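You operate a simulated robot arm through the tools that you are given. There is no shell and no other tool. Be economical: measure what you need, move in short steps, check, and stop when the job is done.

You are at the controls of a simulated two-armed robot. One attempt, no reset.

Task
Take the red napkin from the table top and lay it out flat on the bar top.

Only the result counts: the job must be done as asked and must still hold three seconds after the hand-in. Knocking over, shifting, dropping, spilling or breaking anything else fails it. Flat cloth is picked up by pressing the open fingertips on it (5 to 10 N) and closing them slowly along it; thin cloth reads only 2 to 8 mm in the jaws.

Robot
Two 7-joint arms with two-finger parallel grippers on one trunk, on a base that drives. Base frame: it is fixed to the floor where the robot stands at the start and does not move with it; the origin is under the middle of the robot, x ahead of it, y to its left, z up. Lengths are in m, angles in degrees, forces in N, time in s.
The left shoulder is at the start at [0.05, 0.165, 1.03], the right one opposite. With the tool pointing down near the work surface each hand reaches from about 0.2 to 0.68 m from the robot's upright axis, wherever it stands, measured 20 degrees to its own side. Places, roughly: bar top [-0.9, 0.3, 0.9]. Payload 3.91 kg a hand.
The tool frame of a hand sits at the grasp point between the pads (the TCP): z along the fingers, y along the line on which they close. The tips reach 0.03 m beyond it. The gripper opens to 0.11 m. The fingers are 0.02 m wide and 0.01 m thick; the gripper's body (0.048 by 0.112 m) begins 0.055 m behind the TCP.
Orientation is that of the tool frame in the base frame, as a unit quaternion [w, x, y, z]. With the fingers straight down and closing along the base's y, the tool's x points along the base's -x, its y along +y and its z along -z.

Tools
- The arms move only by the tool servo_tool. It takes "left_moves", "right_moves" or both (then of equal length, played together; a hand with none holds still); each is one flat list of numbers, 7 for each row, row after row: the gripper command, from -1 (fully open) to 1 (shut), values between in proportion, then the shift along the tool's x, y, z in units of 20 mm (1.0 is 20 mm), then the turn, a rotation vector about the tool's x, y, z in units of 8 degrees (1.0 is 8 degrees). In form: [gripper, x, y, z, rx, ry, rz, gripper, x, y, z, rx, ry, rz, ...]. A call has 1 to 12 rows; each row shifts and turns the commanded pose from where the row before left it, along the tool's axes as they then stand. A call with a number of a shift or a turn outside -1 to 1 is refused whole. Rows are played at 5 a second. More than 0.05 m and 8.6 degrees between two rows, or a gripper value outside its range, and nothing of the call is played. Where a pose cannot be reached the arm comes as near as it can. A force on the tool above 40 N (or 10 N above the force at the start of the call, whichever is more), or a blocked arm, ends the call early, and 0.2 s more pass. Each finger travels about 0.045 m/s and halts on what it meets, pressing with about 36 N; the grip force reading is that of the motor and also rises with nothing between the fingers. The clock runs only during rows and for 0.2 s after the last one: add rows that do not move to give the fingers time. The reply holds the time, the measured pose of the TCP, the force on the tool along the base axes, the opening and the grip force, in the units named above and with some noise, with the torque about the TCP (base axes, N m) and any sound that the robot's microphone picked up.
- Cameras (640 x 400 px; columns grow to the right, rows downward): "scene" is now at [0.1188, -0.0058, 1.244]; the picture's right is [-0.06, -1.00, 0.00], its down [-0.13, 0.01, -0.99] and it looks along [0.99, -0.06, -0.13] (base axes); focal length 214 px, centre (320, 200). "left" rides on the left gripper at [0.072, -0.017, -0.103] in its tool frame; the picture's right is [0.23, 0.97, 0.00], its down [-0.76, 0.18, -0.62] and it looks along [-0.61, 0.14, 0.78] (tool axes); focal length 222 px, centre (320, 200). "right" rides on the right gripper at [0.072, 0.017, -0.103] in its tool frame; the picture's right is [-0.23, 0.97, 0.00], its down [-0.76, -0.18, -0.62] and it looks along [-0.61, -0.14, 0.78] (tool axes); focal length 222 px, centre (320, 200). There is no depth. A picture from a camera that has moved, and an enlarged one, comes with that camera's place and axes in the base frame and with its lens.
- capture(camera): a new picture of that camera. No time passes.
- lift_body(by): slides the trunk up (or, below 0, down) by that many m; the arms and the scene camera ride with it, the base frame stays. It gives what a move gives, with no picture.
- drive_base(legs): drives the robot by 1 to 6 legs, each [ahead, left, turn to the left] in m, m and degrees, along the robot's own axes; the way and the turn of a leg run together, so that a leg with both is an arc; at most 1.5 m and 180 degrees a leg. The arms and the cameras ride along, it lands a little off, and it stops where it bumps. It gives what a move gives.
- turn_head(pan, tilt): turns the head with the scene camera to pan (to the left, within 80 degrees either way) and tilt (down, from -29 to 69), counted from straight ahead of the robot. It gives what a move gives.
- enlarge(camera, box): a new picture of the part [left, top, right, bottom] of that camera's present view, enlarged. No time passes.
- close_job(): hands the job in; it is judged then, once.

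Work in short steps. Places have to be worked out from the pictures, the camera data and where the tool is seen: move nearer, look again, correct. Check each grasp and each placing, and mend what went wrong. You have 120 turns and 88 pictures in all, those below and enlarged ones among them. Open the grippers and draw the arms clear of the work before you hand the job in, unless the task says otherwise; then end with one line.

The tools are called after "Request:" by a JSON object that holds its "op" and its "data". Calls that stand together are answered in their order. servo_tool: Moves the arms, as the interface text tells. Its arguments: {"type":"object","properties":{"left_moves":{"type":"array"},"right_moves":{"type":"array"}},"required":[]} The other tools are called the same way: lift_body (by) slides the trunk up or down; drive_base (legs) drives the base; turn_head (pan, tilt) turns the head that bears the scene camera; capture (camera) takes a picture; enlarge (camera, box) takes an enlarged picture of a part of a camera's view; close_job () hands the job in.

At the start:

```text
t: 0.0
left_position: [0.3094, 0.3926, 1.197]
left_tcp_rot: [0.001, -0.001, 1.0, 0.0]
left_ft_force: [0.0, 0.2, 0.1]
left_torque: [-0.04, 0.07, 0.01]
left_grip_width: 0.11
left_grasp_force: 0.1
right_position: [0.2853, 0.034, 1.2135]
right_tcp_rot: [0.0, 0.0, 1.0, 0.0]
right_ft_force: [1.3, -0.3, 0.8]
right_torque: [-0.03, 0.01, 0.01]
right_grip_width: 0.11
right_grasp_force: 0.0
trunk travel left (down, up): [-0.25, 0.253]
robot x, y, heading: [-0.0003, 0.0027, -0.3]
head pan, tilt: [-3.3, 7.4]
```

scene: 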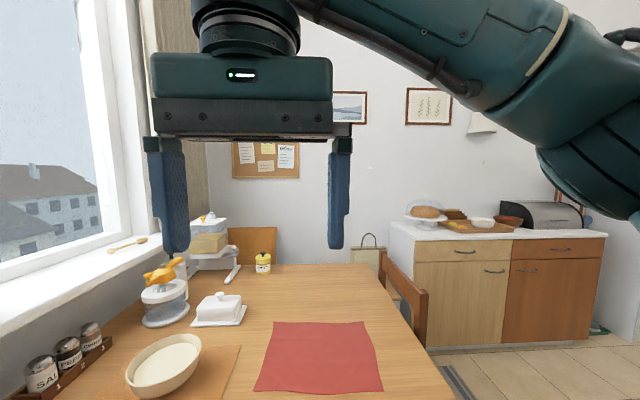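
right: 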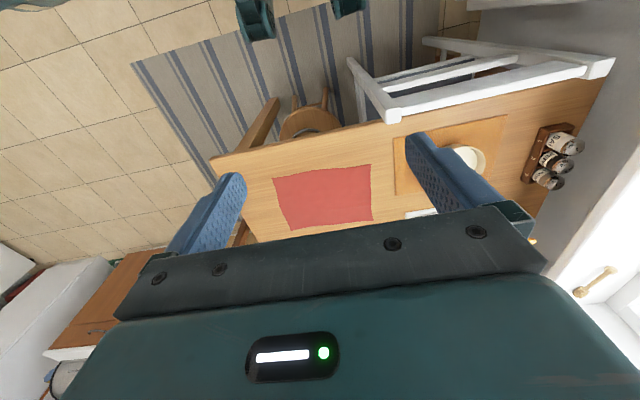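
left: 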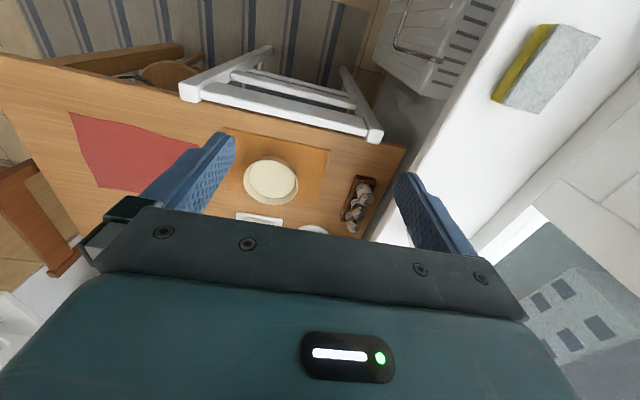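

The napkin seems to lie around x 0.59–0.84, y −0.2–0.13. I tilt the head down for a better look.

Request:
{"op": "turn_head", "data": {"pan": 0, "tilt": 45}}

Request:
{"op": "capture", "data": {"camera": "scene"}}

```text
t: 1.0
left_position: [0.3093, 0.3932, 1.1968]
left_tcp_rot: [0.001, 0.0, 1.0, -0.001]
left_ft_force: [0.3, 0.1, -0.9]
left_torque: [0.0, 0.0, 0.02]
left_grip_width: 0.1098
left_grasp_force: 0.0
right_position: [0.2867, 0.0336, 1.2143]
right_tcp_rot: [0.0, 0.0, 1.0, -0.001]
right_ft_force: [-0.1, -0.1, -0.3]
right_torque: [0.03, 0.0, -0.01]
right_grip_width: 0.1102
right_grasp_force: 0.1
trunk travel left (down, up): [-0.25, 0.253]
robot x, y, heading: [0.0016, 0.0006, 0.4]
head pan, tilt: [0.0, 45.0]
```

```text
84 pictures are left
camera scene: at [0.1078, -0.0004, 1.1849], right [0.0, -1.0, 0.0], down [-0.71, 0.0, -0.71], along [0.71, 0.0, -0.71], focal length 214 px, centre (320, 200)
```

scene: 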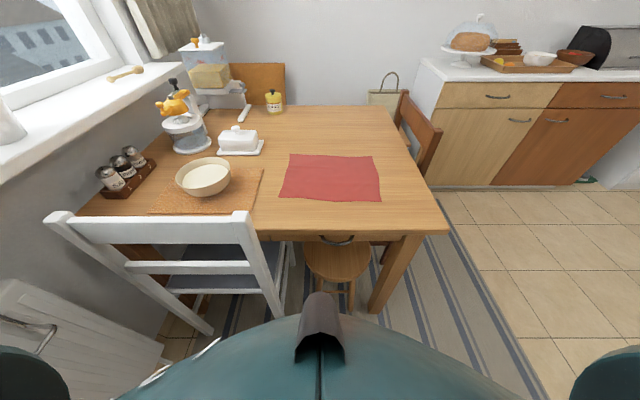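

Napkin corners come out near (0.60,0.13), (0.585,−0.20), (0.84,−0.21), (0.86,0.12); a white chair stands left of it near the robot. I shift right a little and raise the trunk to keep the left arm clear of the chair, then look sideways towards the bar.

Request:
{"op": "drive_base", "data": {"legs": [[0, -0.08, 0]]}}

Request:
{"op": "lift_body", "data": {"by": 0.12}}

Request:
{"op": "turn_head", "data": {"pan": 80, "tilt": 25}}

Request:
{"op": "capture", "data": {"camera": "scene"}}

Request:
{"op": "turn_head", "data": {"pan": -80, "tilt": 25}}

Request:
{"op": "capture", "data": {"camera": "scene"}}

```text
t: 2.1
left_position: [0.3104, 0.314, 1.1979]
left_tcp_rot: [0.001, 0.0, 1.0, 0.0]
left_ft_force: [0.0, 0.4, -0.4]
left_torque: [0.02, 0.02, 0.01]
left_grip_width: 0.1099
left_grasp_force: 0.0
right_position: [0.2873, -0.0458, 1.2129]
right_tcp_rot: [-0.001, 0.001, 1.0, 0.0]
right_ft_force: [-0.1, -0.7, 0.7]
right_torque: [-0.02, 0.0, -0.02]
right_grip_width: 0.1102
right_grasp_force: 0.2
trunk travel left (down, up): [-0.25, 0.253]
robot x, y, heading: [-0.0029, -0.0772, -0.0]
head pan, tilt: [0.0, 45.0]
```

```text
t: 3.6
left_position: [0.31, 0.3144, 1.3166]
left_tcp_rot: [0.0, 0.0, 1.0, 0.0]
left_ft_force: [0.1, 0.2, 0.8]
left_torque: [0.01, 0.02, -0.01]
left_grip_width: 0.1102
left_grasp_force: 0.0
right_position: [0.2857, -0.0461, 1.3345]
right_tcp_rot: [0.0, 0.001, 1.0, -0.001]
right_ft_force: [0.1, -0.3, 0.1]
right_torque: [0.0, -0.01, 0.05]
right_grip_width: 0.11
right_grasp_force: 0.1
trunk travel left (down, up): [-0.37, 0.133]
robot x, y, heading: [-0.0004, -0.0826, -0.0]
head pan, tilt: [0.0, 45.0]
```

```text
t: 5.1
left_position: [0.31, 0.3149, 1.318]
left_tcp_rot: [0.0, 0.0, 1.0, 0.0]
left_ft_force: [-0.1, -0.5, 0.0]
left_torque: [-0.03, -0.04, 0.03]
left_grip_width: 0.1101
left_grasp_force: 0.0
right_position: [0.2868, -0.0454, 1.3334]
right_tcp_rot: [-0.001, 0.0, 1.0, 0.0]
right_ft_force: [0.3, -0.1, 0.2]
right_torque: [-0.02, 0.0, -0.01]
right_grip_width: 0.1099
right_grasp_force: 0.0
trunk travel left (down, up): [-0.37, 0.133]
robot x, y, heading: [0.0006, -0.0771, -0.3]
head pan, tilt: [80.0, 25.0]
```

```text
83 pictures are left
camera scene: at [0.0426, 0.0114, 1.3354], right [0.98, -0.18, 0.0], down [-0.07, -0.42, -0.91], along [0.16, 0.89, -0.42], focal length 214 px, centre (320, 200)
```

scene: 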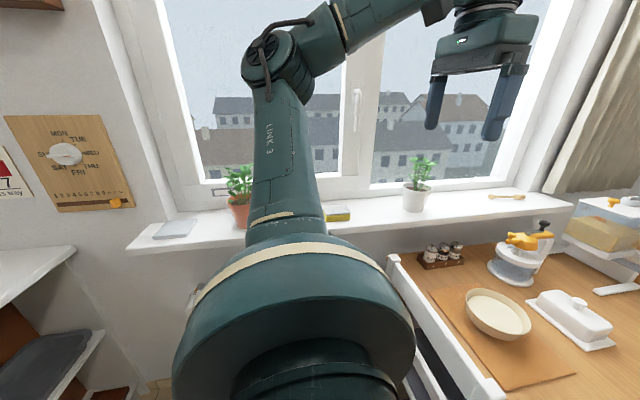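

```text
t: 7.6
left_position: [0.3104, 0.313, 1.3177]
left_tcp_rot: [0.001, 0.0, 1.0, 0.0]
left_ft_force: [-0.1, 0.6, -0.3]
left_torque: [-0.03, -0.01, -0.04]
left_grip_width: 0.11
left_grasp_force: 0.1
right_position: [0.2866, -0.0461, 1.3341]
right_tcp_rot: [0.0, 0.002, 1.0, 0.0]
right_ft_force: [-0.7, 0.1, 0.4]
right_torque: [-0.01, 0.03, 0.01]
right_grip_width: 0.1101
right_grasp_force: 0.1
trunk travel left (down, up): [-0.37, 0.133]
robot x, y, heading: [0.002, -0.0805, -0.3]
head pan, tilt: [-80.0, 25.0]
```

```text
82 pictures are left
camera scene: at [0.0424, -0.1701, 1.3354], right [-0.98, -0.17, 0.0], down [-0.07, 0.42, -0.91], along [0.16, -0.89, -0.42], focal length 214 px, centre (320, 200)
```

scene: 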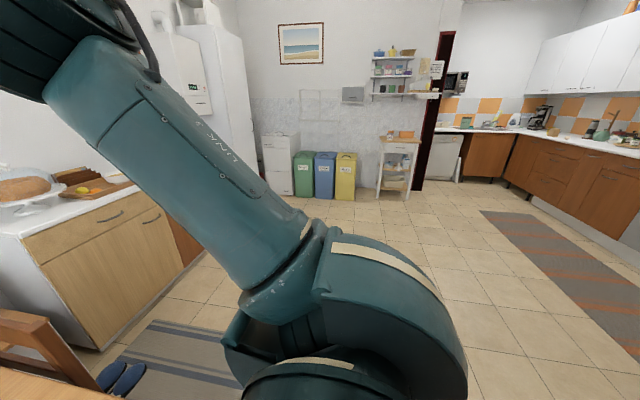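

Wide floor is free to the right; the bar's front edge seems near x≈−0.6. Now I bring both hands out and down toward the napkin's near corners, fingers narrowed to about 4 cm.

Request:
{"op": "servo_tool", "data": {"left_moves": [0.3, -1, -0.7, 0.8, 0, 0, 0, 0.3, -1, -0.7, 0.8, 0, 0, 0, 0.3, -1, -0.7, 0.8, 0, 0, 0, 0.3, -1, -0.7, 0.8, 0, 0, 0, 0.3, -1, -0.7, 0.8, 0, 0, 0, 0.3, -1, -0.7, 0.8, 0, 0, 0, 0.3, -1, -0.7, 0.8, 0, 0, 0, 0.3, -1, -0.7, 0.8, 0, 0, 0, 0.3, -1, -0.7, 0.8, 0, 0, 0, 0.3, -1, -0.7, 0.8, 0, 0, 0, 0.3, -1, -0.7, 0.8, 0, 0, 0, 0.3, -1, -0.7, 0.8, 0, 0, 0], "right_moves": [0.3, -1, -0.5, 0.8, 0, 0, 0, 0.3, -1, -0.5, 0.8, 0, 0, 0, 0.3, -1, -0.5, 0.8, 0, 0, 0, 0.3, -1, -0.5, 0.8, 0, 0, 0, 0.3, -1, -0.5, 0.8, 0, 0, 0, 0.3, -1, -0.5, 0.8, 0, 0, 0, 0.3, -1, -0.5, 0.8, 0, 0, 0, 0.3, -1, -0.5, 0.8, 0, 0, 0, 0.3, -1, -0.5, 0.8, 0, 0, 0, 0.3, -1, -0.5, 0.8, 0, 0, 0, 0.3, -1, -0.5, 0.8, 0, 0, 0, 0.3, -1, -0.5, 0.8, 0, 0, 0]}}

Request:
{"op": "turn_head", "data": {"pan": 0, "tilt": 45}}

Request:
{"op": "capture", "data": {"camera": "scene"}}

Request:
{"op": "capture", "data": {"camera": "left"}}

Request:
{"op": "capture", "data": {"camera": "right"}}

```text
t: 10.2
left_position: [0.5498, 0.146, 1.1225]
left_tcp_rot: [0.0, -0.001, 1.0, -0.001]
left_ft_force: [0.7, 0.2, 0.1]
left_torque: [0.01, 0.03, 0.0]
left_grip_width: 0.0385
left_grasp_force: 0.0
right_position: [0.5287, -0.1668, 1.1423]
right_tcp_rot: [0.0, 0.001, 1.0, 0.0]
right_ft_force: [0.3, 0.0, -0.7]
right_torque: [0.0, 0.0, 0.0]
right_grip_width: 0.0385
right_grasp_force: 0.1
trunk travel left (down, up): [-0.37, 0.133]
robot x, y, heading: [0.0016, -0.0801, -0.0]
head pan, tilt: [-80.0, 25.0]
```

```text
t: 11.7
left_position: [0.5486, 0.1453, 1.1251]
left_tcp_rot: [0.001, 0.0, 1.0, -0.001]
left_ft_force: [0.1, 0.7, 0.0]
left_torque: [0.01, -0.01, -0.03]
left_grip_width: 0.0386
left_grasp_force: 0.1
right_position: [0.5259, -0.1649, 1.1427]
right_tcp_rot: [0.0, 0.001, 1.0, 0.0]
right_ft_force: [0.1, -0.3, -0.4]
right_torque: [-0.01, 0.04, 0.0]
right_grip_width: 0.0387
right_grasp_force: 0.0
trunk travel left (down, up): [-0.37, 0.133]
robot x, y, heading: [0.0011, -0.0748, -0.2]
head pan, tilt: [0.0, 45.0]
```

```text
81 pictures are left
camera scene: at [0.1078, -0.0795, 1.3049], right [0.0, -1.0, 0.0], down [-0.71, 0.0, -0.71], along [0.71, 0.0, -0.71], focal length 214 px, centre (320, 200)
```

scene: 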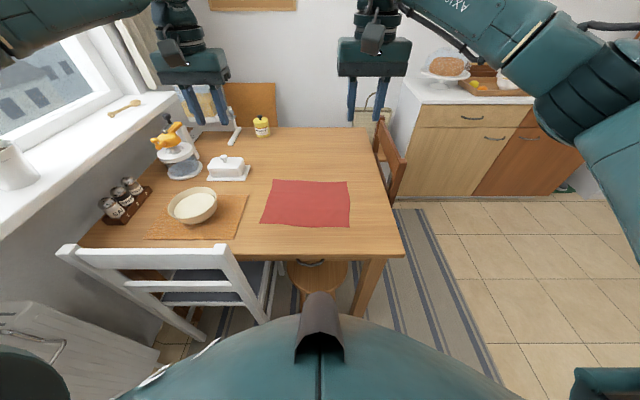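

```text
80 pictures are left
camera left: at [0.4747, 0.1287, 1.2289], right [-0.23, 0.97, 0.0], down [0.76, 0.18, 0.63], along [0.61, 0.14, -0.78], focal length 222 px, centre (320, 200)
```

left: 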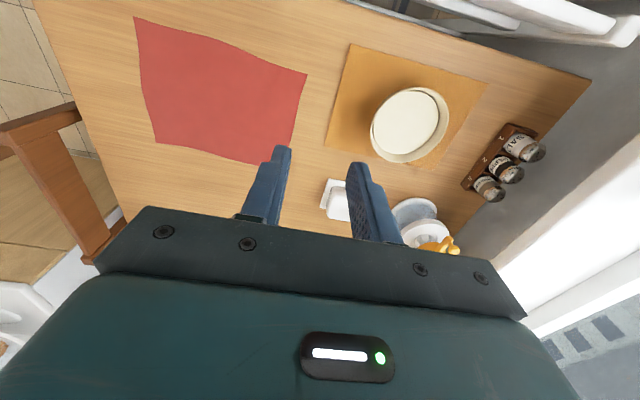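

```text
79 pictures are left
camera right: at [0.4547, -0.1491, 1.2471], right [0.23, 0.97, 0.0], down [0.76, -0.18, 0.62], along [0.61, -0.14, -0.78], focal length 222 px, centre (320, 200)
```

right: 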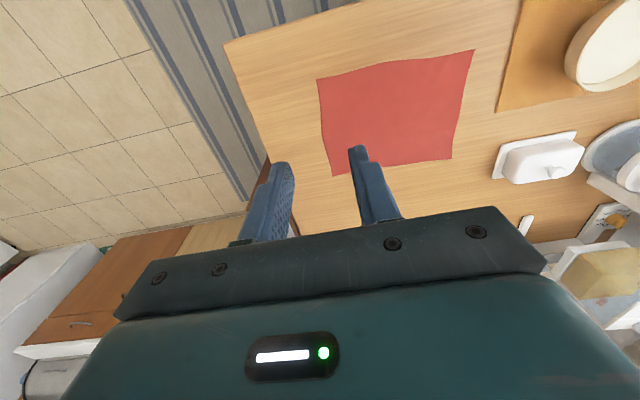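

Combined views put the near corners around (0.57,0.125) and (0.555,−0.18), table about 0.70–0.73. I descend above the pinch points and look again.

Request:
{"op": "servo_tool", "data": {"left_moves": [0.3, -0.14, -0.2, 1, 0, 0, 0, 0.3, -0.14, -0.2, 1, 0, 0, 0, 0.3, -0.14, -0.2, 1, 0, 0, 0, 0.3, -0.14, -0.2, 1, 0, 0, 0, 0.3, -0.14, -0.2, 1, 0, 0, 0, 0.3, -0.14, -0.2, 1, 0, 0, 0, 0.3, -0.14, -0.2, 1, 0, 0, 0, 0.3, -0.14, -0.2, 1, 0, 0, 0, 0.3, -0.14, -0.2, 1, 0, 0, 0, 0.3, -0.14, -0.2, 1, 0, 0, 0, 0.3, -0.14, -0.2, 1, 0, 0, 0], "right_moves": [0.3, -0.2, 0.05, 1, 0, 0, 0, 0.3, -0.2, 0.05, 1, 0, 0, 0, 0.3, -0.2, 0.05, 1, 0, 0, 0, 0.3, -0.2, 0.05, 1, 0, 0, 0, 0.3, -0.2, 0.05, 1, 0, 0, 0, 0.3, -0.2, 0.05, 1, 0, 0, 0, 0.3, -0.2, 0.05, 1, 0, 0, 0, 0.3, -0.2, 0.05, 1, 0, 0, 0, 0.3, -0.2, 0.05, 1, 0, 0, 0, 0.3, -0.2, 0.05, 1, 0, 0, 0, 0.3, -0.2, 0.05, 1, 0, 0, 0]}}

Request:
{"op": "capture", "data": {"camera": "scene"}}

Request:
{"op": "capture", "data": {"camera": "left"}}

Request:
{"op": "capture", "data": {"camera": "right"}}

```text
t: 14.1
left_position: [0.5198, 0.1454, 0.9254]
left_tcp_rot: [0.001, 0.0, 1.0, -0.001]
left_ft_force: [-0.2, -0.2, -0.4]
left_torque: [0.0, 0.0, 0.06]
left_grip_width: 0.0386
left_grasp_force: 0.1
left hand out of reach, approached as far as the arm can: row 2, 3, 4, 5, 6, 7, 8, 9, 10, 11
right_position: [0.5722, -0.1547, 0.922]
right_tcp_rot: [0.0, 0.001, 1.0, 0.0]
right_ft_force: [-0.2, 0.1, 0.2]
right_torque: [0.02, -0.01, 0.03]
right_grip_width: 0.0384
right_grasp_force: 0.1
trunk travel left (down, up): [-0.37, 0.133]
robot x, y, heading: [0.002, -0.0771, -0.2]
head pan, tilt: [0.0, 45.0]
```

```text
78 pictures are left
camera scene: at [0.1079, -0.0793, 1.3048], right [0.0, -1.0, 0.0], down [-0.71, 0.0, -0.71], along [0.71, 0.0, -0.71], focal length 214 px, centre (320, 200)
```

scene: 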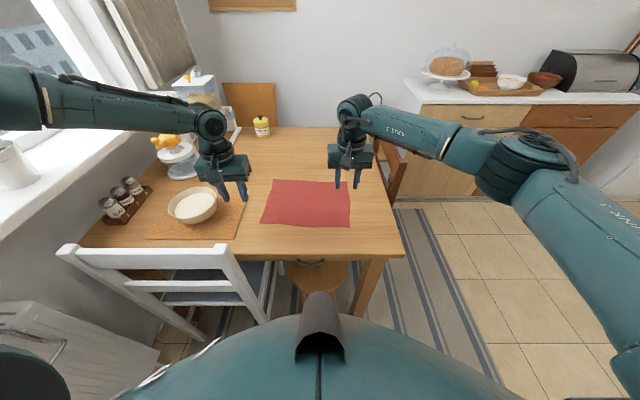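

```text
77 pictures are left
camera left: at [0.4449, 0.1279, 1.0291], right [-0.23, 0.97, 0.0], down [0.76, 0.18, 0.62], along [0.61, 0.14, -0.78], focal length 222 px, centre (320, 200)
```

left: 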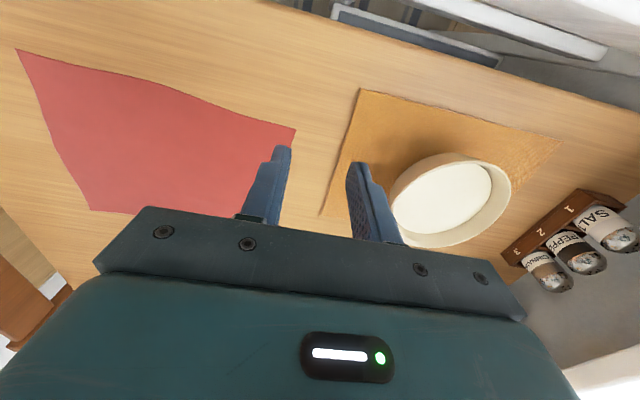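

```text
76 pictures are left
camera right: at [0.4991, -0.1382, 1.0263], right [0.23, 0.97, 0.0], down [0.76, -0.18, 0.62], along [0.61, -0.14, -0.78], focal length 222 px, centre (320, 200)
```

right: 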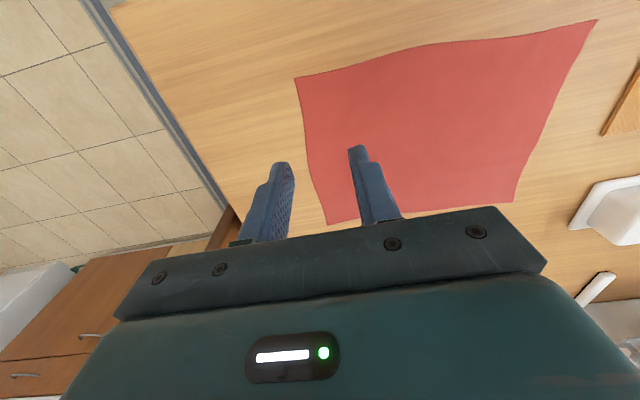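

The left arm stalled (elbow configuration). I test whether it can shift inward/forward at this height.

Request:
{"op": "servo_tool", "data": {"left_moves": [0.3, 0, -1, 0, 0, 0, 0, 0.3, 0, -1, 0, 0, 0, 0, 0.3, -1, 0, 0, 0, 0, 0, 0.3, -1, 0, 0, 0, 0, 0]}}

```text
t: 15.1
left_position: [0.5228, 0.1367, 0.9464]
left_tcp_rot: [0.001, 0.0, 1.0, -0.001]
left_ft_force: [-0.2, -0.3, -0.2]
left_torque: [0.06, 0.01, -0.03]
left_grip_width: 0.0384
left_grasp_force: 0.1
left hand out of reach, approached as far as the arm can: row 1, 2, 3, 4
right_position: [0.5718, -0.1537, 0.9226]
right_tcp_rot: [0.001, 0.002, 1.0, -0.001]
right_ft_force: [-0.4, 0.2, 0.3]
right_torque: [0.03, 0.0, -0.01]
right_grip_width: 0.0385
right_grasp_force: 0.0
trunk travel left (down, up): [-0.37, 0.133]
robot x, y, heading: [-0.0032, -0.083, -0.2]
head pan, tilt: [0.0, 45.0]
```

Lowering the trunk should give back reach (hands still stay above the table by about 7 cm); I lower it by 0.10.

Request:
{"op": "lift_body", "data": {"by": -0.1}}

Request:
{"op": "servo_tool", "data": {"left_moves": [0.3, -0.5, -0.5, 0, 0, 0, 0, 0.3, -0.5, -0.5, 0, 0, 0, 0, 0.3, -0.5, -0.5, 0, 0, 0, 0]}}

Request:
{"op": "capture", "data": {"camera": "scene"}}

```text
t: 16.4
left_position: [0.5242, 0.1369, 0.8465]
left_tcp_rot: [0.002, 0.0, 1.0, -0.001]
left_ft_force: [0.5, 0.9, 0.0]
left_torque: [-0.04, 0.02, 0.01]
left_grip_width: 0.0385
left_grasp_force: 0.0
right_position: [0.5713, -0.155, 0.8235]
right_tcp_rot: [0.0, 0.001, 1.0, 0.0]
right_ft_force: [0.8, 0.8, -0.2]
right_torque: [-0.01, 0.03, 0.02]
right_grip_width: 0.0386
right_grasp_force: 0.1
trunk travel left (down, up): [-0.27, 0.233]
robot x, y, heading: [0.0014, -0.0815, 0.0]
head pan, tilt: [0.0, 45.0]
```

```text
t: 17.2
left_position: [0.5243, 0.1299, 0.8588]
left_tcp_rot: [0.002, 0.0, 1.0, -0.001]
left_ft_force: [-0.2, 0.3, -0.3]
left_torque: [-0.02, -0.02, 0.01]
left_grip_width: 0.0387
left_grasp_force: 0.1
left hand out of reach, approached as far as the arm can: row 1, 2, 3
right_position: [0.5712, -0.154, 0.8232]
right_tcp_rot: [0.0, 0.0, 1.0, 0.0]
right_ft_force: [-0.2, 0.0, 0.9]
right_torque: [-0.02, -0.03, 0.01]
right_grip_width: 0.0384
right_grasp_force: 0.0
trunk travel left (down, up): [-0.27, 0.233]
robot x, y, heading: [-0.0011, -0.0776, -0.1]
head pan, tilt: [0.0, 45.0]
```

```text
75 pictures are left
camera scene: at [0.1077, -0.0795, 1.2048], right [0.0, -1.0, 0.0], down [-0.71, 0.0, -0.71], along [0.71, 0.0, -0.71], focal length 214 px, centre (320, 200)
```

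scene: 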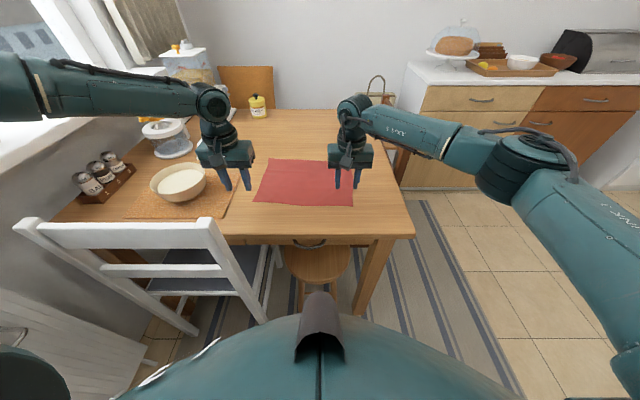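

The left arm is stuck in a poor elbow posture. I'll take it up and back to the mirror image of the right hand's start pose, then come out the way the right arm did.

Request:
{"op": "servo_tool", "data": {"left_moves": [0.3, 0, 0, -1, 0, 0, 0, 0.3, 0, 0, -1, 0, 0, 0, 0.3, 0.5, 0, -1, 0, 0, 0, 0.3, 1, 0, -1, 0, 0, 0, 0.3, 1, 0, -1, 0, 0, 0, 0.3, 1, 0, -1, 0, 0, 0, 0.3, 1, 0, -1, 0, 0, 0, 0.3, 1, 0, -1, 0, 0, 0, 0.3, 1, 0, -1, 0, 0, 0, 0.3, 1, 0, -1, 0, 0, 0, 0.3, 1, 0, -1, 0, 0, 0, 0.3, 1, 0, -1, 0, 0, 0]}}

Request:
{"op": "servo_tool", "data": {"left_moves": [0.3, 1, -0.5, -1, 0, 0, 0, 0.3, 0.5, -1, -1, 0, 0, 0, 0.3, 0, -1, -1, 0, 0, 0, 0.3, 0, -1, -1, 0, 0, 0, 0.3, 0, -1, 0, 0, 0, 0, 0.3, 0, -1, 0, 0, 0, 0, 0.3, 0, -1, 0, 0, 0, 0, 0.3, 0, -1, 0, 0, 0, 0, 0.3, 0, -1, 0, 0, 0, 0]}}

Request:
{"op": "capture", "data": {"camera": "scene"}}

```text
t: 19.9
left_position: [0.3336, 0.1294, 1.1006]
left_tcp_rot: [0.001, 0.0, 1.0, 0.0]
left_ft_force: [0.1, 0.1, -0.7]
left_torque: [-0.04, 0.01, 0.01]
left_grip_width: 0.0384
left_grasp_force: 0.1
right_position: [0.5714, -0.1544, 0.8246]
right_tcp_rot: [0.0, 0.001, 1.0, 0.0]
right_ft_force: [0.8, -0.4, 0.1]
right_torque: [0.03, -0.01, -0.02]
right_grip_width: 0.0386
right_grasp_force: 0.1
trunk travel left (down, up): [-0.27, 0.233]
robot x, y, heading: [0.0054, -0.0801, -0.2]
head pan, tilt: [0.0, 45.0]
```

```text
t: 21.9
left_position: [0.3087, 0.0379, 1.1817]
left_tcp_rot: [0.0, -0.001, 1.0, -0.001]
left_ft_force: [0.4, -0.6, -1.1]
left_torque: [-0.02, -0.01, 0.01]
left_grip_width: 0.0385
left_grasp_force: 0.1
left hand out of reach, approached as far as the arm can: row 6, 7, 8, 9
right_position: [0.5717, -0.1547, 0.823]
right_tcp_rot: [0.0, 0.002, 1.0, 0.0]
right_ft_force: [-0.3, -0.7, -0.9]
right_torque: [-0.01, 0.03, -0.05]
right_grip_width: 0.0383
right_grasp_force: 0.1
trunk travel left (down, up): [-0.27, 0.233]
robot x, y, heading: [0.0025, -0.0776, -0.0]
head pan, tilt: [0.0, 45.0]
```

```text
74 pictures are left
camera scene: at [0.108, -0.0794, 1.2048], right [0.0, -1.0, 0.0], down [-0.71, 0.0, -0.71], along [0.71, 0.0, -0.71], focal length 214 px, centre (320, 200)
```

scene: 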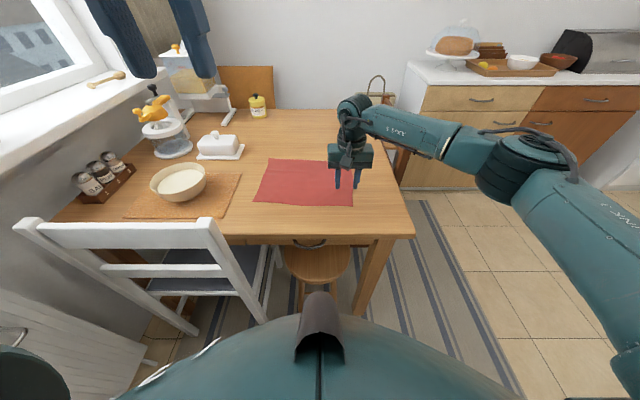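

Now I send the left hand out and down to its pinch point from this posture.

Request:
{"op": "servo_tool", "data": {"left_moves": [0.3, -1, 0.2, 0.9, 0, 0, 0, 0.3, -1, 0.2, 0.9, 0, 0, 0, 0.3, -1, 0.2, 0.9, 0, 0, 0, 0.3, -1, 0.2, 0.9, 0, 0, 0, 0.3, -1, 0.2, 0.9, 0, 0, 0, 0.3, -1, 0.2, 0.9, 0, 0, 0, 0.3, -1, 0.2, 0.9, 0, 0, 0, 0.3, -1, 0.2, 0.9, 0, 0, 0, 0.3, -1, 0.2, 0.9, 0, 0, 0, 0.3, -1, 0.2, 0.9, 0, 0, 0, 0.3, -1, 0.2, 0.9, 0, 0, 0, 0.3, -1, 0.2, 0.9, 0, 0, 0]}}

Request:
{"op": "capture", "data": {"camera": "scene"}}

```text
t: 24.4
left_position: [0.5258, 0.1042, 0.9631]
left_tcp_rot: [0.002, 0.001, 1.0, -0.001]
left_ft_force: [-0.4, -0.3, 0.4]
left_torque: [0.0, 0.02, 0.0]
left_grip_width: 0.0385
left_grasp_force: 0.1
left hand out of reach, approached as far as the arm can: row 10, 11, 12
right_position: [0.573, -0.1552, 0.8229]
right_tcp_rot: [0.0, 0.001, 1.0, 0.0]
right_ft_force: [0.1, -0.4, 0.3]
right_torque: [-0.02, 0.01, 0.0]
right_grip_width: 0.0383
right_grasp_force: 0.1
trunk travel left (down, up): [-0.27, 0.233]
robot x, y, heading: [-0.0018, -0.078, 0.0]
head pan, tilt: [0.0, 45.0]
```

```text
73 pictures are left
camera scene: at [0.1079, -0.0793, 1.2048], right [0.0, -1.0, 0.0], down [-0.71, 0.0, -0.71], along [0.71, 0.0, -0.71], focal length 214 px, centre (320, 200)
```

scene: 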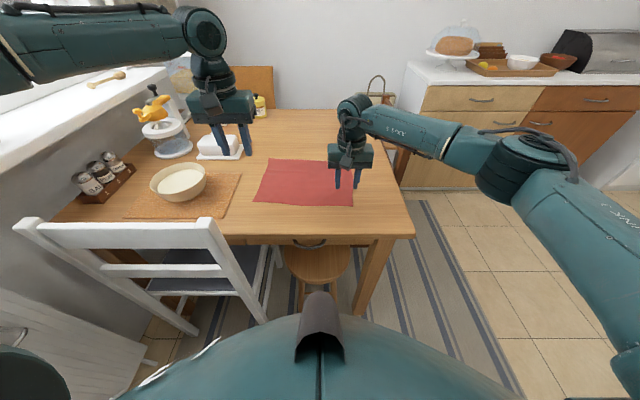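

I test whether a different yaw of the left hand frees it up.

Request:
{"op": "servo_tool", "data": {"left_moves": [0.3, 0, 0, 0, 0, 0, 1, 0.3, 0, 0, 0, 0, 0, 1, 0.3, 0, 0, 0, 0, 0, 1, 0.3, 0, 0, 0, 0, 0, 1, 0.3, 0, 0, 1, 0, 0, 0, 0.3, 0, 0, 1, 0, 0, 0, 0.3, 0, 0, 1, 0, 0, 0]}}

```text
t: 26.1
left_position: [0.5236, 0.1101, 0.9047]
left_tcp_rot: [0.001, 0.275, 0.961, -0.001]
left_ft_force: [0.4, 0.5, 0.9]
left_torque: [0.01, 0.0, 0.01]
left_grip_width: 0.0384
left_grasp_force: 0.0
left hand out of reach, approached as far as the arm can: row 6
right_position: [0.5712, -0.1554, 0.823]
right_tcp_rot: [0.001, 0.002, 1.0, 0.0]
right_ft_force: [0.5, -0.5, -0.1]
right_torque: [-0.01, -0.01, -0.01]
right_grip_width: 0.0381
right_grasp_force: 0.0
trunk travel left (down, up): [-0.27, 0.233]
robot x, y, heading: [-0.0033, -0.0796, -0.0]
head pan, tilt: [0.0, 45.0]
```

The yaw helps. I continue to the pinch point with this yaw, 5 rows, and look.

Request:
{"op": "servo_tool", "data": {"left_moves": [0.3, -0.56, 0.23, 1, 0, 0, 0.3, 0.3, -0.56, 0.23, 1, 0, 0, 0.3, 0.3, -0.56, 0.23, 1, 0, 0, 0.3, 0.3, -0.56, 0.23, 0.6, 0, 0, 0, 0.3, -0.56, 0.23, 0.6, 0, 0, 0]}}

Request:
{"op": "capture", "data": {"camera": "scene"}}

```text
t: 27.2
left_position: [0.525, 0.1386, 0.8461]
left_tcp_rot: [0.001, 0.335, 0.942, -0.001]
left_ft_force: [-0.8, 0.2, -0.1]
left_torque: [0.02, -0.02, -0.01]
left_grip_width: 0.0382
left_grasp_force: 0.1
left hand out of reach, approached as far as the arm can: row 1, 2, 3, 4, 5
right_position: [0.5707, -0.1557, 0.8214]
right_tcp_rot: [0.001, 0.001, 1.0, 0.0]
right_ft_force: [0.4, -0.2, 0.3]
right_torque: [0.01, 0.02, -0.02]
right_grip_width: 0.0384
right_grasp_force: 0.1
trunk travel left (down, up): [-0.27, 0.233]
robot x, y, heading: [0.001, -0.0793, -0.2]
head pan, tilt: [0.0, 45.0]
```

```text
72 pictures are left
camera scene: at [0.1078, -0.0794, 1.2048], right [0.0, -1.0, 0.0], down [-0.71, 0.0, -0.71], along [0.71, 0.0, -0.71], focal length 214 px, centre (320, 200)
```

scene: 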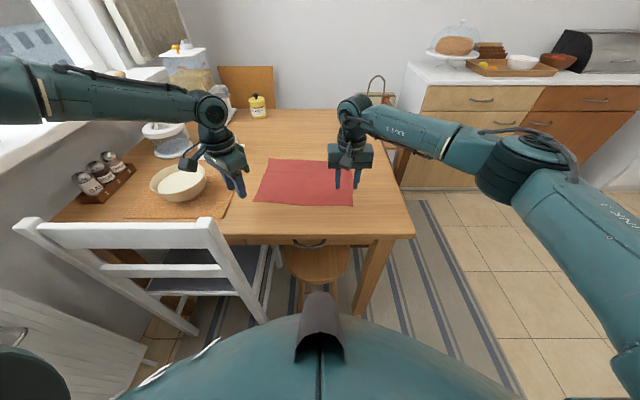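

Still the same limit; I look at the left arm's posture.

Request:
{"op": "turn_head", "data": {"pan": 70, "tilt": 20}}

Request:
{"op": "capture", "data": {"camera": "scene"}}

Request:
{"op": "turn_head", "data": {"pan": -70, "tilt": 20}}

Request:
{"op": "capture", "data": {"camera": "scene"}}

```text
t: 28.7
left_position: [0.5255, 0.1381, 0.8481]
left_tcp_rot: [0.001, 0.335, 0.942, -0.001]
left_ft_force: [1.3, 0.8, 0.0]
left_torque: [0.01, -0.02, 0.02]
left_grip_width: 0.0385
left_grasp_force: 0.1
right_position: [0.5715, -0.1535, 0.8224]
right_tcp_rot: [-0.001, 0.001, 1.0, 0.001]
right_ft_force: [0.4, 0.1, 0.8]
right_torque: [-0.04, 0.01, 0.02]
right_grip_width: 0.0385
right_grasp_force: 0.0
trunk travel left (down, up): [-0.27, 0.233]
robot x, y, heading: [-0.0008, -0.08, 0.0]
head pan, tilt: [70.0, 20.0]
```

```text
71 pictures are left
camera scene: at [0.0585, 0.0081, 1.2435], right [0.94, -0.34, 0.0], down [-0.12, -0.32, -0.94], along [0.32, 0.88, -0.34], focal length 214 px, centre (320, 200)
```

scene: 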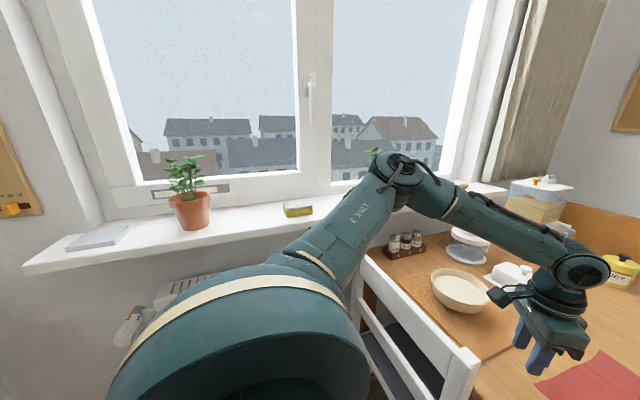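

```text
t: 30.9
left_position: [0.5249, 0.1384, 0.8466]
left_tcp_rot: [0.002, 0.336, 0.942, 0.0]
left_ft_force: [0.6, -0.5, -0.2]
left_torque: [-0.02, -0.03, -0.01]
left_grip_width: 0.0386
left_grasp_force: 0.1
right_position: [0.5713, -0.1536, 0.8229]
right_tcp_rot: [0.0, 0.0, 1.0, -0.001]
right_ft_force: [-0.5, -0.1, -0.7]
right_torque: [0.01, 0.01, 0.0]
right_grip_width: 0.0386
right_grasp_force: 0.1
trunk travel left (down, up): [-0.27, 0.233]
robot x, y, heading: [-0.0022, -0.0789, -0.0]
head pan, tilt: [-70.0, 20.0]
```

```text
70 pictures are left
camera scene: at [0.0582, -0.1669, 1.2435], right [-0.94, -0.34, 0.0], down [-0.12, 0.32, -0.94], along [0.32, -0.88, -0.34], focal length 214 px, centre (320, 200)
```

scene: 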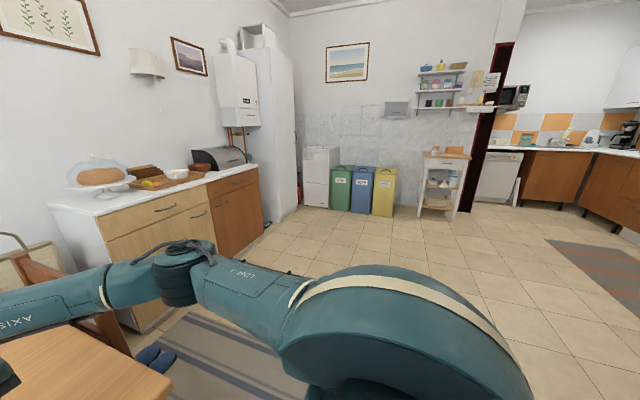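

The left elbow is locked high and out. Tilting the left tool about its closing axis so the fingers point inward/forward keeps both tips level and moves the wrist back; I'll try 32° of tilt and then go to the corner.

Request:
{"op": "servo_tool", "data": {"left_moves": [0.3, 0, 0, 0, 0, -1, 0, 0.3, 0, 0, 0, 0, -1, 0, 0.3, 0, 0, 0, 0, -1, 0, 0.3, 0, 0, 0, 0, -1, 0, 0.3, -1, 0, 0, 0, 0, 0, 0.3, -1, 0, 0, 0, 0, 0]}}

Request:
{"op": "turn_head", "data": {"pan": 0, "tilt": 45}}

Request:
{"op": "capture", "data": {"camera": "scene"}}

```text
t: 32.3
left_position: [0.5531, 0.1176, 0.8663]
left_tcp_rot: [0.261, 0.322, 0.905, -0.092]
left_ft_force: [-0.7, -0.2, 0.4]
left_torque: [0.0, -0.01, 0.0]
left_grip_width: 0.0386
left_grasp_force: 0.0
right_position: [0.5707, -0.1544, 0.8227]
right_tcp_rot: [0.0, 0.001, 1.0, 0.001]
right_ft_force: [1.6, -0.1, -0.5]
right_torque: [0.02, 0.01, 0.02]
right_grip_width: 0.0385
right_grasp_force: 0.0
trunk travel left (down, up): [-0.27, 0.233]
robot x, y, heading: [-0.0002, -0.0744, -0.1]
head pan, tilt: [-70.0, 20.0]
```

```text
t: 33.7
left_position: [0.5515, 0.1183, 0.8662]
left_tcp_rot: [0.26, 0.323, 0.905, -0.092]
left_ft_force: [-0.1, 0.0, -0.1]
left_torque: [0.01, 0.01, -0.02]
left_grip_width: 0.0385
left_grasp_force: 0.1
right_position: [0.571, -0.1551, 0.8232]
right_tcp_rot: [0.0, 0.0, 1.0, 0.0]
right_ft_force: [0.6, 0.1, 0.2]
right_torque: [0.01, -0.02, -0.02]
right_grip_width: 0.0384
right_grasp_force: 0.1
trunk travel left (down, up): [-0.27, 0.233]
robot x, y, heading: [-0.0004, -0.0775, -0.3]
head pan, tilt: [0.0, 45.0]
```

```text
69 pictures are left
camera scene: at [0.1078, -0.0795, 1.2049], right [0.0, -1.0, 0.0], down [-0.71, 0.0, -0.71], along [0.71, 0.0, -0.71], focal length 214 px, centre (320, 200)
```

scene: 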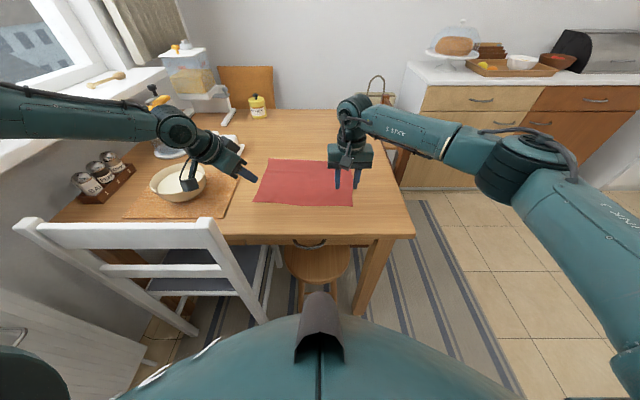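

The tilt works. Now I approach to ~2.5 cm above the cloth with both hands, fingers at 3 cm opening.

Request:
{"op": "servo_tool", "data": {"left_moves": [0.45, 0.226, 0.143, 0.988, 0, 0, 0, 0.45, 0.226, 0.143, 0.988, 0, 0, 0, 0.45, 0.226, 0.143, 0.988, 0, 0, 0, 0.45, 0.226, 0.143, 0.988, 0, 0, 0, 0.45, 0.226, 0.143, 0.988, 0, 0, 0], "right_moves": [0.45, -0.1, 0.1, 0.48, 0, 0, 0, 0.45, -0.1, 0.1, 0.48, 0, 0, 0, 0.45, -0.1, 0.1, 0.48, 0, 0, 0, 0.45, -0.1, 0.1, 0.48, 0, 0, 0, 0.45, -0.1, 0.1, 0.48, 0, 0, 0]}}

Request:
{"op": "enlarge", "data": {"camera": "scene", "box": [160, 80, 420, 242]}}

Request:
{"op": "capture", "data": {"camera": "left"}}

Request:
{"op": "capture", "data": {"camera": "right"}}

```text
t: 34.9
left_position: [0.5708, 0.12, 0.7899]
left_tcp_rot: [0.263, 0.323, 0.905, -0.092]
left_ft_force: [-0.1, -0.6, 0.6]
left_torque: [-0.03, 0.01, 0.03]
left_grip_width: 0.0301
left_grasp_force: 0.2
left hand out of reach, approached as far as the arm can: row 4, 5
right_position: [0.582, -0.1455, 0.781]
right_tcp_rot: [0.004, 0.001, 1.0, 0.001]
right_ft_force: [-4.5, -3.1, 30.9]
right_torque: [-0.67, 0.26, -0.08]
right_grip_width: 0.0307
right_grasp_force: 0.7
trunk travel left (down, up): [-0.27, 0.233]
robot x, y, heading: [-0.0008, -0.0774, -0.0]
head pan, tilt: [0.0, 45.0]
```

```text
2.46 times, centred on (290, 161) of scene
camera zoom: at [0.1047, -0.0795, 1.2059], right [0.0, -1.0, 0.0], down [-0.7, 0.0, -0.71], along [0.71, 0.0, -0.7], focal length 528 px, centre (394, 296)
```

zoom: 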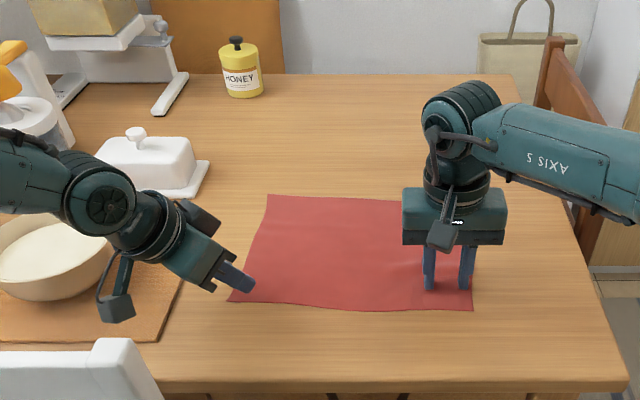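

```text
67 pictures are left
camera left: at [0.4672, 0.1793, 0.839], right [0.47, 0.88, -0.12], down [0.35, -0.06, 0.93], along [0.81, -0.48, -0.34], focal length 222 px, centre (320, 200)
```

left: 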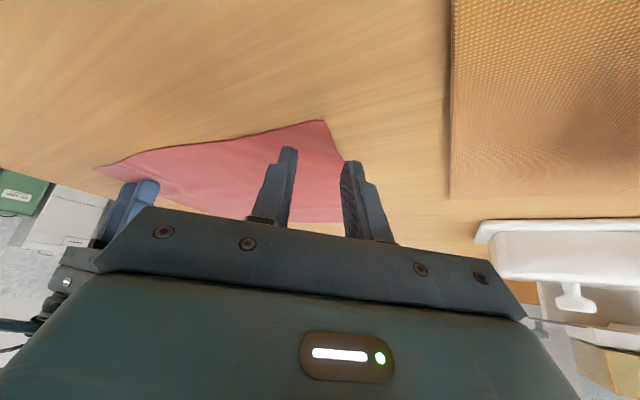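

```text
66 pictures are left
camera right: at [0.5089, -0.1283, 0.8841], right [0.23, 0.97, 0.0], down [0.76, -0.18, 0.63], along [0.61, -0.14, -0.78], focal length 222 px, centre (320, 200)
```

right: 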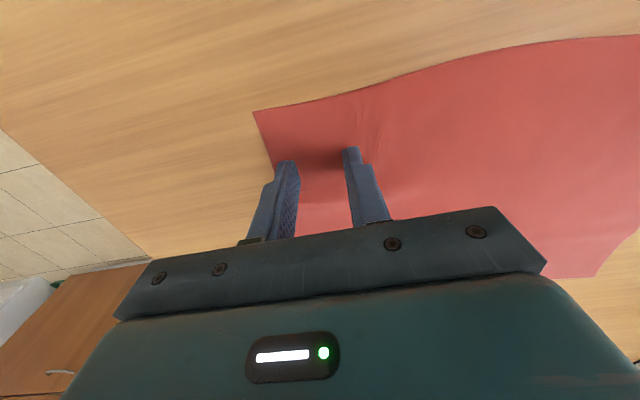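

Contact on the right shows the table top is at z≈0.75. I relax the right hand (up 4 mm, 1 cm nearer the edge), and give the left another 8° tilt while shifting inward onto the corner.

Request:
{"op": "servo_tool", "data": {"left_moves": [0.45, 0, 0, 0, 0, -1, 0, 0.45, 0.1, -0.3, 0.15, 0, 0, 0, 0.45, 0.1, -0.3, 0.2, 0, 0, 0, 0.45, 0, 0, 0, 0, 0, 0], "right_moves": [0.45, 0, 0, -0.5, 0, 0, 0, 0.45, 0.5, 0, 0, 0, 0, 0, 0.45, 0, 0, 0, 0, 0, 0, 0.45, 0, 0, 0, 0, 0, 0]}}

Request:
{"op": "capture", "data": {"camera": "left"}}

```text
t: 35.9
left_position: [0.5655, 0.1106, 0.7816]
left_tcp_rot: [0.324, 0.315, 0.885, -0.115]
left_ft_force: [-0.5, 0.7, -0.3]
left_torque: [0.01, 0.02, -0.02]
left_grip_width: 0.0303
left_grasp_force: 0.2
left hand out of reach, approached as far as the arm can: row 3
right_position: [0.5714, -0.1443, 0.7842]
right_tcp_rot: [0.0, 0.001, 1.0, 0.0]
right_ft_force: [-0.4, 0.3, 0.0]
right_torque: [0.02, -0.01, -0.01]
right_grip_width: 0.0303
right_grasp_force: 0.0
trunk travel left (down, up): [-0.27, 0.233]
robot x, y, heading: [0.0011, -0.0764, 0.0]
head pan, tilt: [0.0, 45.0]
```

```text
65 pictures are left
camera left: at [0.4584, 0.1743, 0.8145], right [0.48, 0.86, -0.15], down [0.25, 0.02, 0.97], along [0.84, -0.5, -0.21], focal length 222 px, centre (320, 200)
```

left: 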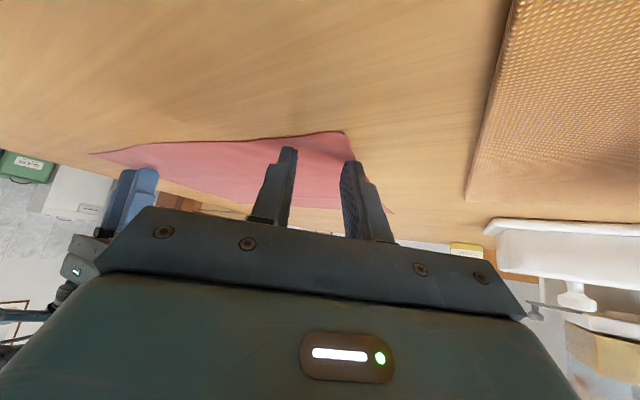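

Left tips hover about 8 mm above the cloth at the reach limit. I raise both hands 3.5–4 cm and lower the trunk 4 cm to gain travel.

Request:
{"op": "servo_tool", "data": {"left_moves": [0.45, -0.56, 0, -0.67, 0, 0, 0, 0.45, -0.56, 0, -0.67, 0, 0, 0], "right_moves": [0.45, 0, 0, -1, 0, 0, 0, 0.45, 0, 0, -1, 0, 0, 0]}}

Request:
{"op": "lift_body", "data": {"by": -0.04}}

Request:
{"op": "capture", "data": {"camera": "left"}}

Request:
{"op": "capture", "data": {"camera": "right"}}

```text
t: 36.5
left_position: [0.5649, 0.111, 0.8149]
left_tcp_rot: [0.322, 0.316, 0.885, -0.115]
left_ft_force: [-0.7, 0.3, 0.0]
left_torque: [-0.02, 0.03, 0.05]
left_grip_width: 0.0305
left_grasp_force: 0.2
right_position: [0.5695, -0.1444, 0.8242]
right_tcp_rot: [0.0, 0.001, 1.0, 0.0]
right_ft_force: [0.6, 0.4, -0.5]
right_torque: [-0.01, -0.04, 0.02]
right_grip_width: 0.03
right_grasp_force: 0.0
trunk travel left (down, up): [-0.27, 0.233]
robot x, y, heading: [0.0044, -0.0799, -0.1]
head pan, tilt: [0.0, 45.0]
```

```text
t: 37.3
left_position: [0.5654, 0.1102, 0.7808]
left_tcp_rot: [0.329, 0.314, 0.883, -0.115]
left_ft_force: [1.9, -0.1, 15.8]
left_torque: [-0.22, -0.08, 0.0]
left_grip_width: 0.0299
left_grasp_force: 0.0
right_position: [0.5702, -0.144, 0.7854]
right_tcp_rot: [0.001, 0.001, 1.0, 0.0]
right_ft_force: [-0.2, -0.2, 0.5]
right_torque: [0.01, 0.0, -0.02]
right_grip_width: 0.0301
right_grasp_force: 0.0
trunk travel left (down, up): [-0.23, 0.273]
robot x, y, heading: [0.001, -0.0838, -0.0]
head pan, tilt: [0.0, 45.0]
```

```text
64 pictures are left
camera left: at [0.4588, 0.1739, 0.8122], right [0.48, 0.86, -0.14], down [0.24, 0.03, 0.97], along [0.84, -0.5, -0.2], focal length 222 px, centre (320, 200)
```

left: 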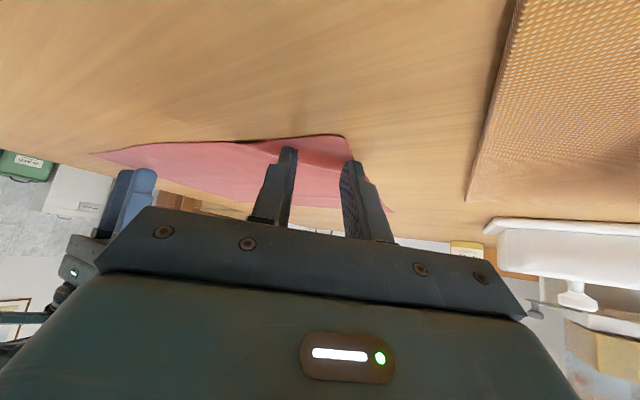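

```text
63 pictures are left
camera right: at [0.4976, -0.1287, 0.889], right [0.23, 0.97, 0.0], down [0.76, -0.18, 0.62], along [0.61, -0.14, -0.78], focal length 222 px, centre (320, 200)
```

right: 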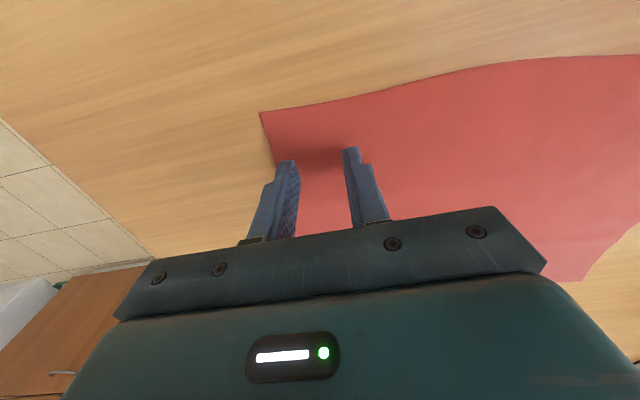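

Left now presses with ~16 N; I ease it by 1.5 mm and press the right down about 6 mm to get 5–10 N on each.

Request:
{"op": "servo_tool", "data": {"left_moves": [0.45, -0.05, 0, -0.06, 0, 0, 0, 0.45, 0, 0, 0, 0, 0, 0, 0.45, 0, 0, 0, 0, 0, 0], "right_moves": [0.45, 0, 0, 0.2, 0, 0, 0, 0.45, 0, 0, 0.1, 0, 0, 0, 0.45, 0, 0, 0, 0, 0, 0]}}

```text
t: 38.1
left_position: [0.5641, 0.1103, 0.7797]
left_tcp_rot: [0.326, 0.315, 0.884, -0.115]
left_ft_force: [3.7, -1.1, 16.9]
left_torque: [-0.29, -0.15, 0.05]
left_grip_width: 0.0299
left_grasp_force: 0.1
right_position: [0.5707, -0.1442, 0.7804]
right_tcp_rot: [0.003, 0.001, 1.0, 0.001]
right_ft_force: [1.1, 0.5, 11.4]
right_torque: [-0.26, 0.01, 0.04]
right_grip_width: 0.0302
right_grasp_force: 0.0
trunk travel left (down, up): [-0.23, 0.273]
robot x, y, heading: [0.0008, -0.0787, -0.0]
head pan, tilt: [0.0, 45.0]
```

Slightly too hard; I ease left 2 mm and right 0.7 mm, then check.

Request:
{"op": "servo_tool", "data": {"left_moves": [0.45, -0.07, 0, -0.08, 0, 0, 0, 0.45, 0, 0, 0, 0, 0, 0], "right_moves": [0.45, 0, 0, -0.035, 0, 0, 0, 0.45, 0, 0, 0, 0, 0, 0]}}

```text
t: 38.7
left_position: [0.5639, 0.1113, 0.7801]
left_tcp_rot: [0.324, 0.314, 0.885, -0.114]
left_ft_force: [2.6, -0.5, 10.9]
left_torque: [-0.22, -0.09, 0.04]
left_grip_width: 0.0297
left_grasp_force: 0.1
right_position: [0.5704, -0.144, 0.7813]
right_tcp_rot: [0.001, 0.001, 1.0, 0.0]
right_ft_force: [2.9, 1.2, 14.1]
right_torque: [-0.23, -0.07, 0.07]
right_grip_width: 0.03
right_grasp_force: 0.1
trunk travel left (down, up): [-0.23, 0.273]
robot x, y, heading: [-0.0029, -0.0779, -0.1]
head pan, tilt: [0.0, 45.0]
```

I ease a bit more and close slowly on both sides.

Request:
{"op": "servo_tool", "data": {"left_moves": [0.45, -0.025, 0, -0.03, 0, 0, 0, 0.52, 0, 0, 0, 0, 0, 0, 0.58, 0, 0, 0, 0, 0, 0, 0.64, 0, 0, 0, 0, 0, 0, 0.7, 0, 0, 0, 0, 0, 0, 0.76, 0, 0, 0, 0, 0, 0, 0.82, 0, 0, 0, 0, 0, 0, 0.88, 0, 0, 0, 0, 0, 0, 0.94, 0, 0, 0, 0, 0, 0, 1, 0, 0, 0, 0, 0, 0, 1, 0, 0, 0, 0, 0, 0], "right_moves": [0.45, 0, 0, -0.06, 0, 0, 0, 0.52, 0, 0, 0, 0, 0, 0, 0.58, 0, 0, 0, 0, 0, 0, 0.64, 0, 0, 0, 0, 0, 0, 0.7, 0, 0, 0, 0, 0, 0, 0.76, 0, 0, 0, 0, 0, 0, 0.82, 0, 0, 0, 0, 0, 0, 0.88, 0, 0, 0, 0, 0, 0, 0.94, 0, 0, 0, 0, 0, 0, 1, 0, 0, 0, 0, 0, 0, 1, 0, 0, 0, 0, 0, 0]}}

Request:
{"op": "capture", "data": {"camera": "left"}}

Request:
{"op": "capture", "data": {"camera": "right"}}

```text
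t: 41.1
left_position: [0.5647, 0.11, 0.7802]
left_tcp_rot: [0.324, 0.315, 0.885, -0.114]
left_ft_force: [0.2, 0.3, 1.7]
left_torque: [-0.03, -0.01, -0.06]
left_grip_width: 0.0
left_grasp_force: 36.1
right_position: [0.571, -0.1439, 0.7811]
right_tcp_rot: [0.001, 0.001, 1.0, 0.0]
right_ft_force: [-1.2, 0.5, 12.2]
right_torque: [0.01, 0.07, 0.01]
right_grip_width: 0.0018
right_grasp_force: 36.1
trunk travel left (down, up): [-0.23, 0.273]
robot x, y, heading: [0.0005, -0.0813, -0.1]
head pan, tilt: [0.0, 45.0]
```

```text
62 pictures are left
camera left: at [0.4575, 0.1749, 0.814], right [0.48, 0.86, -0.15], down [0.25, 0.02, 0.97], along [0.84, -0.5, -0.21], focal length 222 px, centre (320, 200)
```

left: 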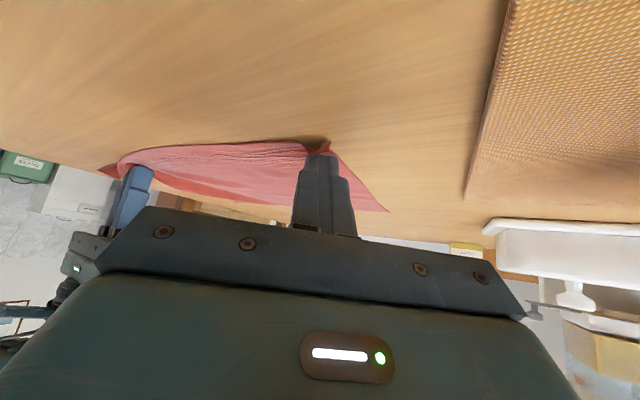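

```text
61 pictures are left
camera right: at [0.4978, -0.1287, 0.8847], right [0.23, 0.97, 0.0], down [0.76, -0.18, 0.62], along [0.61, -0.14, -0.78], focal length 222 px, centre (320, 200)
```

right: 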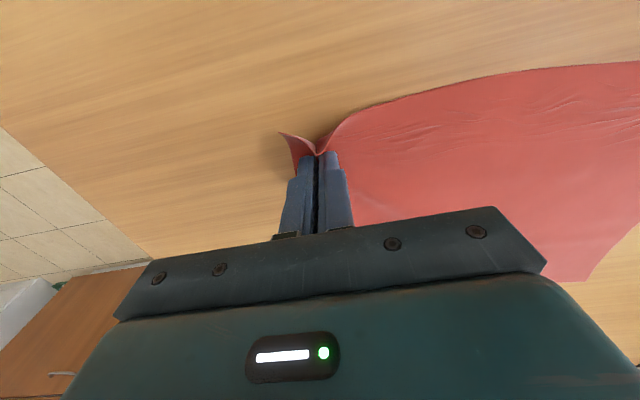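

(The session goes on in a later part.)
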